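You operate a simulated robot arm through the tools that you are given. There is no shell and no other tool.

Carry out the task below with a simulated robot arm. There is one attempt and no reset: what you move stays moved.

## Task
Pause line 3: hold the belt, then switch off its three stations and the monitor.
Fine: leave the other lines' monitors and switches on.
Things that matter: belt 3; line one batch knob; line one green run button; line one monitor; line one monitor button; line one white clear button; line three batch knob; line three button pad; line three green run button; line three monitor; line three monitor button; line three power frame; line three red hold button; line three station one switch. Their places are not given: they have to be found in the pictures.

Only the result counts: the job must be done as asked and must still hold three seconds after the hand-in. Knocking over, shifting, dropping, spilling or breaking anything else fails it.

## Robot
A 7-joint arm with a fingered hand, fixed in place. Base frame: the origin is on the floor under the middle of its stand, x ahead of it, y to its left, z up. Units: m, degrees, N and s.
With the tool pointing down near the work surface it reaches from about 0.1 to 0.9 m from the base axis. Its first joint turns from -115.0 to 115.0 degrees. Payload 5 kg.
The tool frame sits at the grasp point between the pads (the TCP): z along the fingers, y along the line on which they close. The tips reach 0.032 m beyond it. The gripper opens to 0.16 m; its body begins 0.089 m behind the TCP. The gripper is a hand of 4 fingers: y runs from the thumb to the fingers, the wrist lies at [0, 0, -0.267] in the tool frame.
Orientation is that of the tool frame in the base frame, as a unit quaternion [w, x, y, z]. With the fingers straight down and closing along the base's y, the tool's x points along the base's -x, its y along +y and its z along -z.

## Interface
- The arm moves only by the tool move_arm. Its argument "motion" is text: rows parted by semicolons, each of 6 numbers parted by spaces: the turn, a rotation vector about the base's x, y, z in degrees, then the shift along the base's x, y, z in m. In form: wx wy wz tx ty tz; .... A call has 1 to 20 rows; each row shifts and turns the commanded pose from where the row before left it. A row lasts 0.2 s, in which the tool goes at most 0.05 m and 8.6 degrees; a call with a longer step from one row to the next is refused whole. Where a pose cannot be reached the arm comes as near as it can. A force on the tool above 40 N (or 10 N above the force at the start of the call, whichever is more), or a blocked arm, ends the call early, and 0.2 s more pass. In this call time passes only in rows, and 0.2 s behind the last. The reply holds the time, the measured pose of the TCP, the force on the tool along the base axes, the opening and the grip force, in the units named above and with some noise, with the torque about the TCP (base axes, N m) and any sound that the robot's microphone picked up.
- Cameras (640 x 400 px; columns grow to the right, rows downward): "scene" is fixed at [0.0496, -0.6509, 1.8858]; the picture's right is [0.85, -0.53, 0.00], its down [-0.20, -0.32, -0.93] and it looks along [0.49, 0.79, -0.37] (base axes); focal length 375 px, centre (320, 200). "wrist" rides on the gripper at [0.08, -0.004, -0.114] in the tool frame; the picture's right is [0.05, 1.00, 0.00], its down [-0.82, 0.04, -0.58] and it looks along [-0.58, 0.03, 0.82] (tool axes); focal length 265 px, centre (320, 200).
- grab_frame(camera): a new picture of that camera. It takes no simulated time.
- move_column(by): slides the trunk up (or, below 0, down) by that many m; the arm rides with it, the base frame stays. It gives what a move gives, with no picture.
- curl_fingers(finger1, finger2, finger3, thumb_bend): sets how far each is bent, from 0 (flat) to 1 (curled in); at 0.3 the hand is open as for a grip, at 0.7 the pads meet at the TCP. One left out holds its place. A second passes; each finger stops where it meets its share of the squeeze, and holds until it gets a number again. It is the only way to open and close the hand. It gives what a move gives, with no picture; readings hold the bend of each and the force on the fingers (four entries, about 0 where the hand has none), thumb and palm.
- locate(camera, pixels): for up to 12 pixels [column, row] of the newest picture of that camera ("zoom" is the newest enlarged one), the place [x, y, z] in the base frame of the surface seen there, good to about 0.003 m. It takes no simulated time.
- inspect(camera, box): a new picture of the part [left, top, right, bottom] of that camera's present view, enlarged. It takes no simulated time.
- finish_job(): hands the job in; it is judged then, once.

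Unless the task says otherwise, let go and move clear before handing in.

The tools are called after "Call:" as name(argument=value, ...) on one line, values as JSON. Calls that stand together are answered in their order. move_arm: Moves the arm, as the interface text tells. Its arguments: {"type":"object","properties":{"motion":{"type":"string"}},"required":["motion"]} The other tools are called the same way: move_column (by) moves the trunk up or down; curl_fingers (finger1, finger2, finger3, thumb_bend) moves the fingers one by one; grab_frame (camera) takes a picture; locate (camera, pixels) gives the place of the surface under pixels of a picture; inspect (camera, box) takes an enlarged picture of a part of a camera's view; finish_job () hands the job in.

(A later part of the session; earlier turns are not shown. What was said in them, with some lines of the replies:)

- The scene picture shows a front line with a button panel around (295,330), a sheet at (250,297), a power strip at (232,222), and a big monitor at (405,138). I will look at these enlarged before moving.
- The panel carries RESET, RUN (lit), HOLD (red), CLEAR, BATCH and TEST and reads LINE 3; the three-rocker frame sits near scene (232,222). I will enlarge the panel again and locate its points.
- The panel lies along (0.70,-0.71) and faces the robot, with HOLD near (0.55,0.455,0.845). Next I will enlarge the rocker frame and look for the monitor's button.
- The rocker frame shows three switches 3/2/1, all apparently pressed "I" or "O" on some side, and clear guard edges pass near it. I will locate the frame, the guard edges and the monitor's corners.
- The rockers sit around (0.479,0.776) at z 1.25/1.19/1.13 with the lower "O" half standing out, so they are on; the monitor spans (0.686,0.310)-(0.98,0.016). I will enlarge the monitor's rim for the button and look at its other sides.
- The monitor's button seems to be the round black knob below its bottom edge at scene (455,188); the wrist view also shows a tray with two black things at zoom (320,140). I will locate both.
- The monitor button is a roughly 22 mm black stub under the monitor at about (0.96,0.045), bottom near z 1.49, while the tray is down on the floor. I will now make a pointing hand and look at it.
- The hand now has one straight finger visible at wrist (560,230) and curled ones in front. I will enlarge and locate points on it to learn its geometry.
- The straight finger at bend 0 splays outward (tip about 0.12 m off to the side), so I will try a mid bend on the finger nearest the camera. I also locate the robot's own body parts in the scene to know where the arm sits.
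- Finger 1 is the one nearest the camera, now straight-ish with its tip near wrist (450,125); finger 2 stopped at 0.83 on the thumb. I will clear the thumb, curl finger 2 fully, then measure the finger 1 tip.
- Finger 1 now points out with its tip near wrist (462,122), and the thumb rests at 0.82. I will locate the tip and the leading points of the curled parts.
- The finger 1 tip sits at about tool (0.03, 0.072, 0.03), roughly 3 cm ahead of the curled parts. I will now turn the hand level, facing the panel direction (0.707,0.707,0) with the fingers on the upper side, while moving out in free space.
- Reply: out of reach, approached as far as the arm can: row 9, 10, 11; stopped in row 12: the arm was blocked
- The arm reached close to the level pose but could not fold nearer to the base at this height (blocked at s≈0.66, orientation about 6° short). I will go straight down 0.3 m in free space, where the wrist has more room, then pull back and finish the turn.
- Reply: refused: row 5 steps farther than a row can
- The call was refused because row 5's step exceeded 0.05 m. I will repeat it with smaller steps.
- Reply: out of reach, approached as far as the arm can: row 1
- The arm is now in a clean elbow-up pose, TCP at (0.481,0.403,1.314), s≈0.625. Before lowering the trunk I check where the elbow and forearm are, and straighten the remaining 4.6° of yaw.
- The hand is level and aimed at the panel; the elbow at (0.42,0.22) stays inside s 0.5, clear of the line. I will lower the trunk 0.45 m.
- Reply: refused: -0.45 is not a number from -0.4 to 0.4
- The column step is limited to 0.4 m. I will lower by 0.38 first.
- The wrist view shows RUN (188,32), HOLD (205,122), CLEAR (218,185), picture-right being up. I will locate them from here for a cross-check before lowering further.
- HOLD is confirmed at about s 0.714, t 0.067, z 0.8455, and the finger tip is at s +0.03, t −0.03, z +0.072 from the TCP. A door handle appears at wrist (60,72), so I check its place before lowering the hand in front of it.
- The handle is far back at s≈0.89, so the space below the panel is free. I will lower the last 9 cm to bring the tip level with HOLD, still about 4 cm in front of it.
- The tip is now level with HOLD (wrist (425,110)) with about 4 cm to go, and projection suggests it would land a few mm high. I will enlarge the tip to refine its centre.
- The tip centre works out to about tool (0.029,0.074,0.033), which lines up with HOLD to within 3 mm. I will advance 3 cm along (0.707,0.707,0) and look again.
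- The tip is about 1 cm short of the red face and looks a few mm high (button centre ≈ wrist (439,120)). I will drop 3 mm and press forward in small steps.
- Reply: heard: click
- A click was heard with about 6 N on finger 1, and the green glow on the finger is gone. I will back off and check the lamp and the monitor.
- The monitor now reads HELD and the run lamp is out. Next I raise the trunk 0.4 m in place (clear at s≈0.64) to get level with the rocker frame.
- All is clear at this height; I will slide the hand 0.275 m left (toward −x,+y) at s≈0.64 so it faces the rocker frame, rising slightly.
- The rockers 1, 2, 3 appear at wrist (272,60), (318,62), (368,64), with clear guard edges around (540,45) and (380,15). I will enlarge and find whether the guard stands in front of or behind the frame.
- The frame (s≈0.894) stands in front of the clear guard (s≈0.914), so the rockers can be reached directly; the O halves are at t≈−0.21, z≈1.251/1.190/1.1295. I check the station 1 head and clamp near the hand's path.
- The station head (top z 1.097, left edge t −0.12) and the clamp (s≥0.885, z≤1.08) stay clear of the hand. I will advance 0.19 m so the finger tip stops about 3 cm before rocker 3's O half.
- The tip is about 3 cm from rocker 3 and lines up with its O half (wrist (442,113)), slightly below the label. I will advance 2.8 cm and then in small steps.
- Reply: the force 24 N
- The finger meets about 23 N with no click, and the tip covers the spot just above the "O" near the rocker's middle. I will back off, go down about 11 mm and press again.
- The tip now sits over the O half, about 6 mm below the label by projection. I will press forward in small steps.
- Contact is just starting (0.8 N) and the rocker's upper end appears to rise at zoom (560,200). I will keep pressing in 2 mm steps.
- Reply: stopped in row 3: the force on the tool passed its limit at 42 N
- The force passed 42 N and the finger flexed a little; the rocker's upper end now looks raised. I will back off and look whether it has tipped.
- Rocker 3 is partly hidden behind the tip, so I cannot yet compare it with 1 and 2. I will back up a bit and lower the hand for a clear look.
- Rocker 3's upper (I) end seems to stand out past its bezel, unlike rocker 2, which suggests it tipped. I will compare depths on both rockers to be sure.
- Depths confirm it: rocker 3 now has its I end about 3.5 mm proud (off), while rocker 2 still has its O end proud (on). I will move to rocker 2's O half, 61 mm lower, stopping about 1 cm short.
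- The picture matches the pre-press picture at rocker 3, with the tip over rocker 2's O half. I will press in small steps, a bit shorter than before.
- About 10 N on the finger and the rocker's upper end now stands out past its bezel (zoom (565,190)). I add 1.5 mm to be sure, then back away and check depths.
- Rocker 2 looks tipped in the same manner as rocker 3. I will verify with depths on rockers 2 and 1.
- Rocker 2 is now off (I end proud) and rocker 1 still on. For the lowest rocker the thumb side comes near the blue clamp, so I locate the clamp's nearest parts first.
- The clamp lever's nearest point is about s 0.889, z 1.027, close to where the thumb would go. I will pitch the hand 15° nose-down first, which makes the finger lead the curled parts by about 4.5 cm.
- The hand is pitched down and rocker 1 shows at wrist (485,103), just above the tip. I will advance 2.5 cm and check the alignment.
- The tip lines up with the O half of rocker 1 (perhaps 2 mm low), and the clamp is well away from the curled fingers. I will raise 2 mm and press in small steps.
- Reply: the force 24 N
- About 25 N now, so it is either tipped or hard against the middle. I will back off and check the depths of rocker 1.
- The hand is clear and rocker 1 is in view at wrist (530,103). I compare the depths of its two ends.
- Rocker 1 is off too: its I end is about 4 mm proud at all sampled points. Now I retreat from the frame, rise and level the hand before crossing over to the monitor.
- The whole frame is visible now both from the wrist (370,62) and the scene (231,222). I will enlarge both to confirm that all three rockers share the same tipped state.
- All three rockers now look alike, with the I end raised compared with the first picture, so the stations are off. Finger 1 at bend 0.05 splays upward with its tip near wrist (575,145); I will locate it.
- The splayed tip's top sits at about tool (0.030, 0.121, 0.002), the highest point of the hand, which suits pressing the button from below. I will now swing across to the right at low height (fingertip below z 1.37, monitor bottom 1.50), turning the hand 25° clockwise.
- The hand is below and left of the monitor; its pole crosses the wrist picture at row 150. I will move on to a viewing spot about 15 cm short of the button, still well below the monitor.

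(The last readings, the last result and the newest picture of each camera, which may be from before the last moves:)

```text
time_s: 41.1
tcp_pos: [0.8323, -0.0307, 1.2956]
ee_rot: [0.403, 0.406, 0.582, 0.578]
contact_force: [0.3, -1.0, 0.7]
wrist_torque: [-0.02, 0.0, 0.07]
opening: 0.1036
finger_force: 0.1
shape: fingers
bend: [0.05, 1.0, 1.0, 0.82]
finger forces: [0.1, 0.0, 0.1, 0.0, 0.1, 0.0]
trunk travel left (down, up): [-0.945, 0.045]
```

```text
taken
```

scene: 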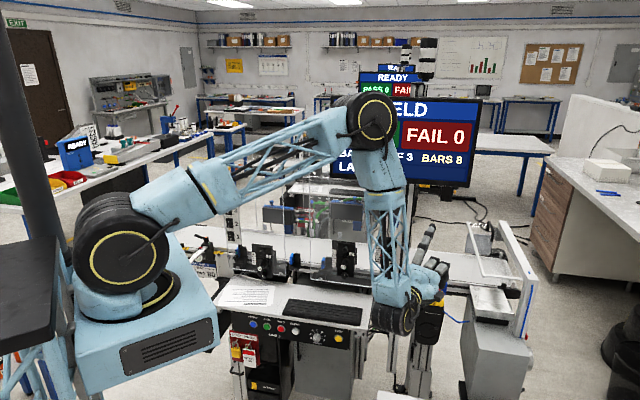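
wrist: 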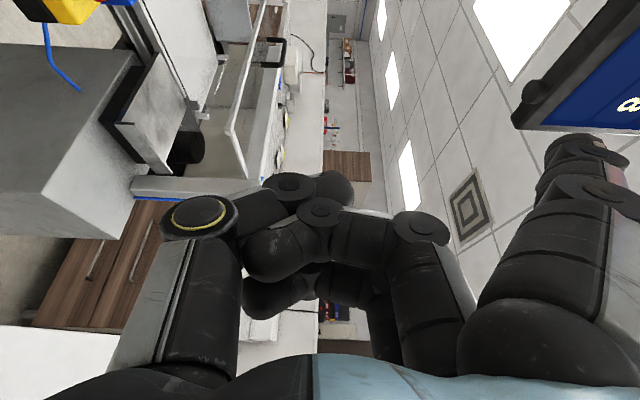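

The monitor's bottom corner and the button stub show at wrist (525,95). I will enlarge and locate it.

Call:
inspect(camera="wrist", box=[490, 40, 640, 160])

Call:
locate(camera="wrist", pixels=[[525, 95], [530, 92], [520, 94], [522, 98], [517, 120], [540, 90], [560, 70], [580, 55], [530, 125], [600, 45], [528, 85], [534, 86]])

Call:
locate(camera="scene", pixels=[[370, 110], [390, 110], [355, 150], [385, 170], [425, 240], [400, 320], [430, 230]])

```text
3.33 times, centred on (565, 100) of wrist
```

zoom: 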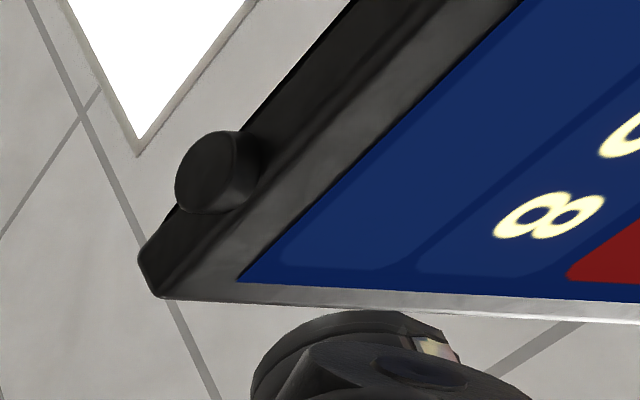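

```text
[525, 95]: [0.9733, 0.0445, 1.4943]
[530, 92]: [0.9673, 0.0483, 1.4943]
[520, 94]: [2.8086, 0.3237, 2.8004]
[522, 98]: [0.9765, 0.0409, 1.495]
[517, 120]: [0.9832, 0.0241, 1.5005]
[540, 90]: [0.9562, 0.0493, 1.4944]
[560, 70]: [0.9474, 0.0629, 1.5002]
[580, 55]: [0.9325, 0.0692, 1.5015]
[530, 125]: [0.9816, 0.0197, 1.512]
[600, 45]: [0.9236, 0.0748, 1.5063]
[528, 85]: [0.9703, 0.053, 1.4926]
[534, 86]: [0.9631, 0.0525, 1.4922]
```

```text
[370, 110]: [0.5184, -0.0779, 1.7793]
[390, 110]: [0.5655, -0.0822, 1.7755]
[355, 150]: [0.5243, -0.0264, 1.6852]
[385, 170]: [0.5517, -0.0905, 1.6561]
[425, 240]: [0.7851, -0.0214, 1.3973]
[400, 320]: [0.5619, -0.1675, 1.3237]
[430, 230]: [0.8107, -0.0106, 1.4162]
```

The button's lower face is centred near (0.9665,0.048,1.494), about 8 mm below the bezel. I will move the fingertip to about 4 cm right below it.

Call:
move_arm(motion="0 0 0 0.03555 0.0124 0.009; 0 0 0 0.03555 0.0124 0.009; 0 0 0 0.03555 0.0124 0.009; 0 0 0 0.03555 0.0124 0.008; 0 0 0 0 0 0")

Call:
grab_frame(camera="wrist")

Call:
inspect(camera="scene", box=[400, 150, 500, 250])

```text
time_s: 42.3
tcp_pos: [0.9768, 0.0162, 1.3329]
ee_rot: [0.404, 0.407, 0.582, 0.577]
contact_force: [-0.5, -0.2, 1.0]
wrist_torque: [0.0, -0.01, 0.01]
opening: 0.1039
finger_force: 0.1
shape: fingers
bend: [0.05, 1.0, 1.0, 0.82]
finger forces: [0.1, 0.1, 0.1, 0.0, 0.0, 0.1]
trunk travel left (down, up): [-0.945, 0.045]
```

```text
taken
```

wrist: 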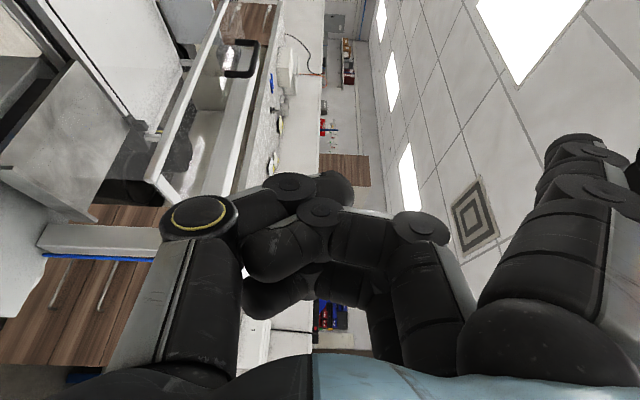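

```text
4.00 times, centred on (450, 200) of scene
```

zoom: 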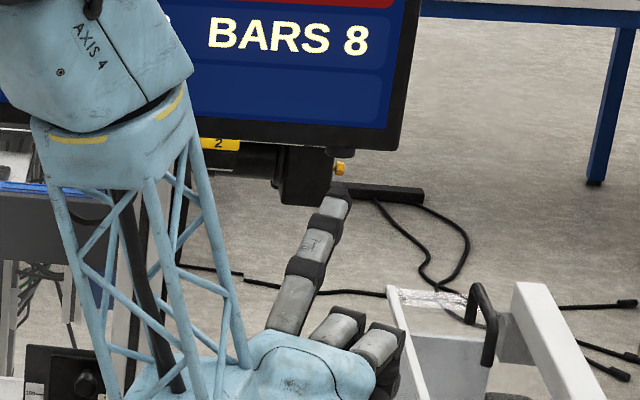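

The scene shows the fingertip at about (455,198), right below the button at (455,188). I will enlarge and locate both for the final gap.

Call:
inspect(camera="scene", box=[435, 175, 475, 210])

Call:
locate(camera="scene", pixels=[[455, 197], [456, 198], [453, 198], [457, 199], [455, 199], [455, 188], [453, 187], [457, 188], [455, 201]])

```text
11.43 times, centred on (455, 192) of scene
```

zoom: 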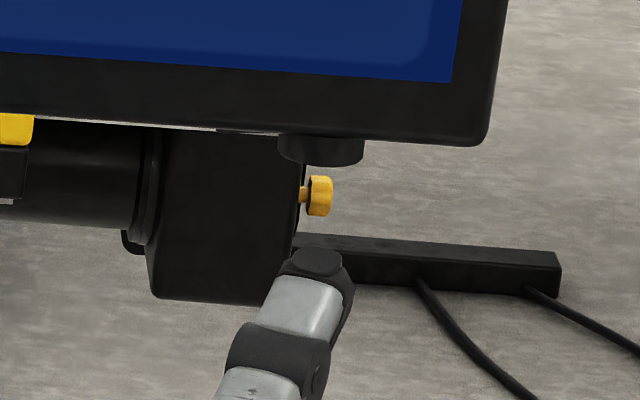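

```text
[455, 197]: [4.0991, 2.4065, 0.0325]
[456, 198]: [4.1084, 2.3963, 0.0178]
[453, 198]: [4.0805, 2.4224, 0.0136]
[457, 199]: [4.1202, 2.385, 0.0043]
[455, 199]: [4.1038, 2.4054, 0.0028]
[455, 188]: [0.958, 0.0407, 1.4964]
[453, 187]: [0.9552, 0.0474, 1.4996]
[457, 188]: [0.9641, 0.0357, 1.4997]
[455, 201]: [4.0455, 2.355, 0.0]
```

The scene locate used the older frame, so I locate on the enlarged picture instead.

Call:
locate(camera="zoom", pixels=[[318, 252], [318, 262], [300, 262], [335, 262], [318, 275], [345, 285], [320, 155], [320, 163], [290, 150], [355, 155], [310, 300], [270, 340]])

```text
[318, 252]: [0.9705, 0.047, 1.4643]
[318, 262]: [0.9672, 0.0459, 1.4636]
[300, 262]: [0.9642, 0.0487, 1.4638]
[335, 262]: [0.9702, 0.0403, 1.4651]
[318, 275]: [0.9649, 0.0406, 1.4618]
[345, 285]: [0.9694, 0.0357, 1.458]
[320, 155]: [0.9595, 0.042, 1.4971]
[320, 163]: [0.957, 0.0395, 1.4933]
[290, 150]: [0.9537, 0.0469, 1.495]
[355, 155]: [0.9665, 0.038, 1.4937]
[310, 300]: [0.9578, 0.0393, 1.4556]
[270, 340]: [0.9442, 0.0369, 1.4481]
```

The fingertip's top is at (0.967,0.046,1.464), centred under the button (0.9665,0.048,1.494) with a 3 cm gap. I will rise 2.5 cm, then in 2 mm steps.

Call:
move_arm(motion="0 0 0 0 0.001 0.014; 0 0 0 0 0.001 0.011; 0 0 0 0 0 0.002; 0 0 0 0 0 0.002")

Call:
inspect(camera="scene", box=[435, 175, 475, 210])

Call:
grab_frame(camera="scene")

```text
time_s: 43.3
tcp_pos: [0.9757, 0.02, 1.3609]
ee_rot: [0.404, 0.407, 0.581, 0.577]
contact_force: [0.1, 0.8, -0.5]
wrist_torque: [0.01, 0.0, -0.02]
opening: 0.104
finger_force: 0.0
shape: fingers
bend: [0.05, 1.0, 1.0, 0.82]
finger forces: [0.0, 0.0, 0.1, 0.1, 0.0, 0.0]
trunk travel left (down, up): [-0.945, 0.045]
```

```text
11.43 times, centred on (455, 192) of scene
```

zoom: 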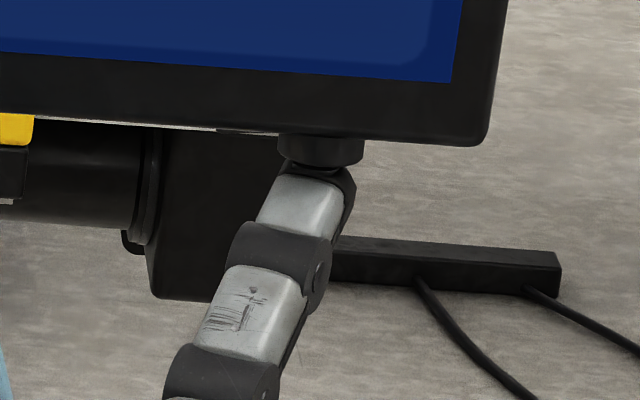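

```text
taken
```

scene: 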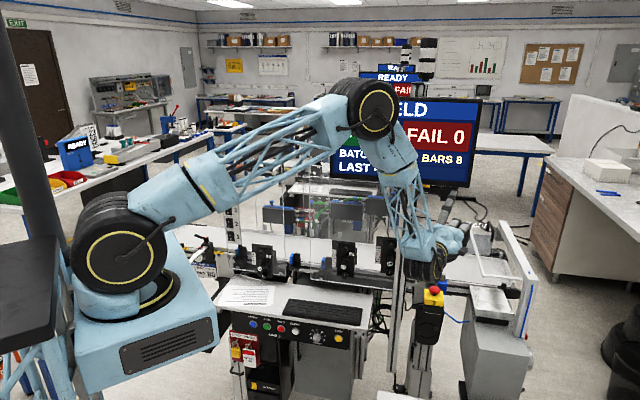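

The tip is just about to touch the button and the monitor still shows HELD. I will press up in 1.5 mm steps.

Call:
move_arm(motion="0 0 0 0 0 0.0015; 0 0 0 0 0 0.0015; 0 0 0 0 0 0.0015")

Call:
inspect(camera="scene", box=[320, 80, 500, 220])

```text
time_s: 44.1
tcp_pos: [0.9751, 0.0202, 1.3636]
ee_rot: [0.404, 0.407, 0.582, 0.577]
contact_force: [-0.4, -0.8, -2.0]
wrist_torque: [0.02, -0.03, -0.02]
opening: 0.1023
finger_force: 1.3
shape: fingers
bend: [0.06, 1.0, 1.0, 0.82]
finger forces: [2.1, 0.0, 0.0, 0.0, 0.0, 0.0]
trunk travel left (down, up): [-0.945, 0.045]
heard: click
```

```text
2.86 times, centred on (410, 150) of scene
```

zoom: 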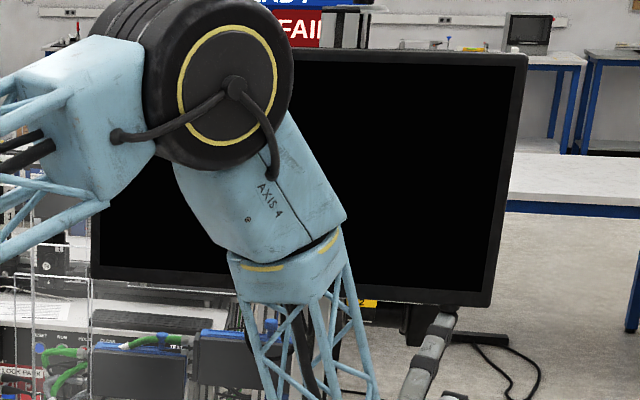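

A click was heard and the screen is now black. I will lower the finger straight down and back away the way I came.

Call:
move_arm(motion="0 0 0 0 0 -0.02; 0 0 0 0 0 -0.03; 0 0 0 -0.03555 -0.0124 -0.01; 0 0 0 -0.03555 -0.0124 -0.01; 0 0 0 -0.03555 -0.0124 0; 0 0 0 -0.03555 -0.0124 0; 0 0 0 -0.0264 0.0369 -0.005; 0 0 0 -0.0264 0.0369 -0.005; 0 0 0 -0.0264 0.0369 -0.005; 0 0 0 -0.0264 0.0369 -0.005; 0 0 0 -0.0264 0.0369 -0.005; 0 0 0 -0.0264 0.0369 -0.005")

Call:
grab_frame(camera="scene")

Call:
grab_frame(camera="wrist")

```text
time_s: 46.7
tcp_pos: [0.6735, 0.1921, 1.2618]
ee_rot: [0.404, 0.406, 0.582, 0.577]
contact_force: [-0.4, 1.1, 0.7]
wrist_torque: [-0.01, 0.01, 0.0]
opening: 0.1035
finger_force: 0.2
shape: fingers
bend: [0.05, 1.0, 1.0, 0.82]
finger forces: [0.0, 0.1, 0.1, 0.0, 0.1, 0.1]
trunk travel left (down, up): [-0.945, 0.045]
```

```text
taken
```

scene: 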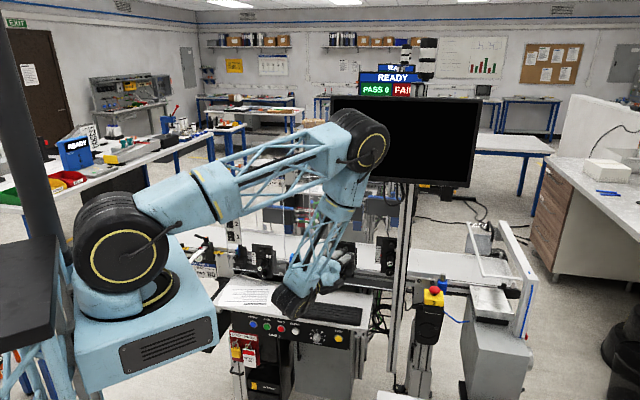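

```text
taken
```

wrist: 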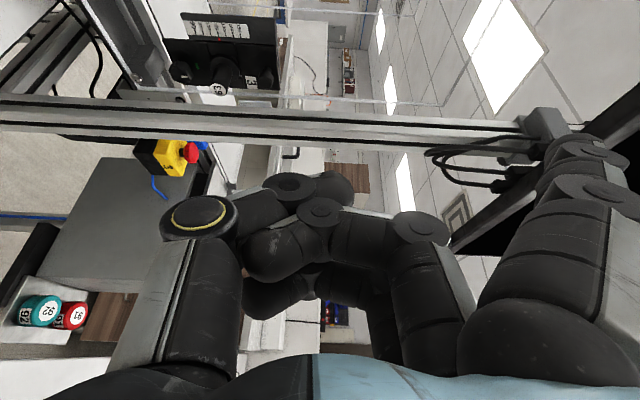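

The line 3 monitor is dark while the monitors behind still read READY. I will pull the hand further back and check the rockers and panel once more.

Call:
move_arm(motion="0 0 0 -0.03 -0.005 0; 0 0 0 -0.03 -0.005 0; 0 0 0 -0.03 -0.005 0; 0 0 0 -0.03 -0.005 0; 0 0 0 0 0 0")

Call:
inspect(camera="scene", box=[205, 190, 275, 250])

Call:
inspect(camera="scene", box=[200, 270, 380, 400])

Call:
inspect(camera="scene", box=[320, 50, 500, 200])

```text
time_s: 47.9
tcp_pos: [0.5542, 0.1716, 1.2611]
ee_rot: [0.404, 0.406, 0.582, 0.577]
contact_force: [0.2, 0.3, 0.2]
wrist_torque: [0.01, -0.04, 0.01]
opening: 0.1034
finger_force: 0.0
shape: fingers
bend: [0.05, 1.0, 1.0, 0.82]
finger forces: [0.0, 0.0, 0.1, 0.1, 0.0, 0.0]
trunk travel left (down, up): [-0.945, 0.045]
```

```text
6.67 times, centred on (240, 220) of scene
```

zoom: 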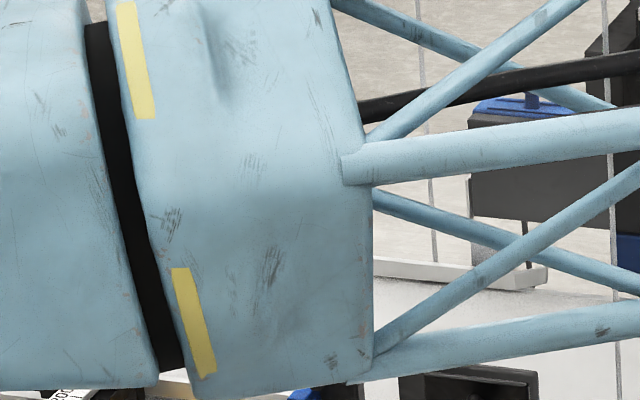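

```text
3.08 times, centred on (290, 335) of scene
```

zoom: 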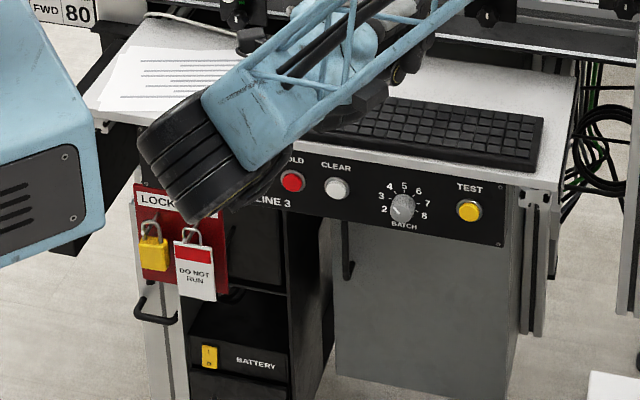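

```text
2.67 times, centred on (410, 125) of scene
```

zoom: 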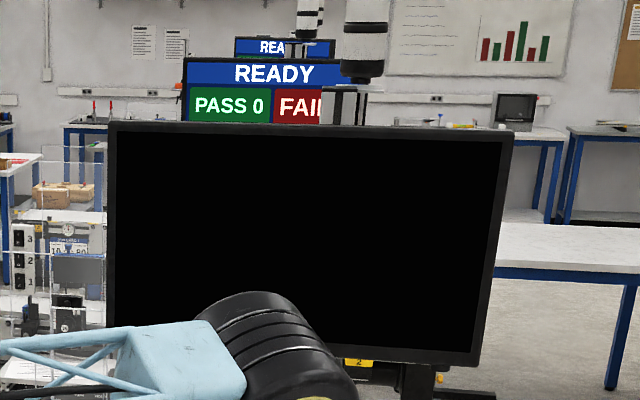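

The line reads held (run lamp out), all three rockers were measured tipped to O, and the line 3 screen is black while the other monitors still show READY. The hand is clear with nothing touching, so I hand the job in.

Call:
finish_job()

```text
The job is handed in.
```

Line 3 is paused, and I've handed the job in. The hand-in gave no verdict, so this is based on the last pictures and readings.

- **Belt:** I pressed the red HOLD button and heard it click. The monitor then read HELD and the run lamp went out.
- **Stations:** All three rockers on the power frame are tipped to off. I checked each by measuring that its I end now stands out and its O end is pressed in. Rocker 3 took two tries: the first press landed too near its middle, and the second briefly reached 42 N.
- **Monitor:** I pressed the button under it from below. It clicked, and the screen is black.

The other lines' monitors still show READY, and I didn't touch their switches. I saw nothing else moved or knocked over, and the hand was clear of the line before I handed in.
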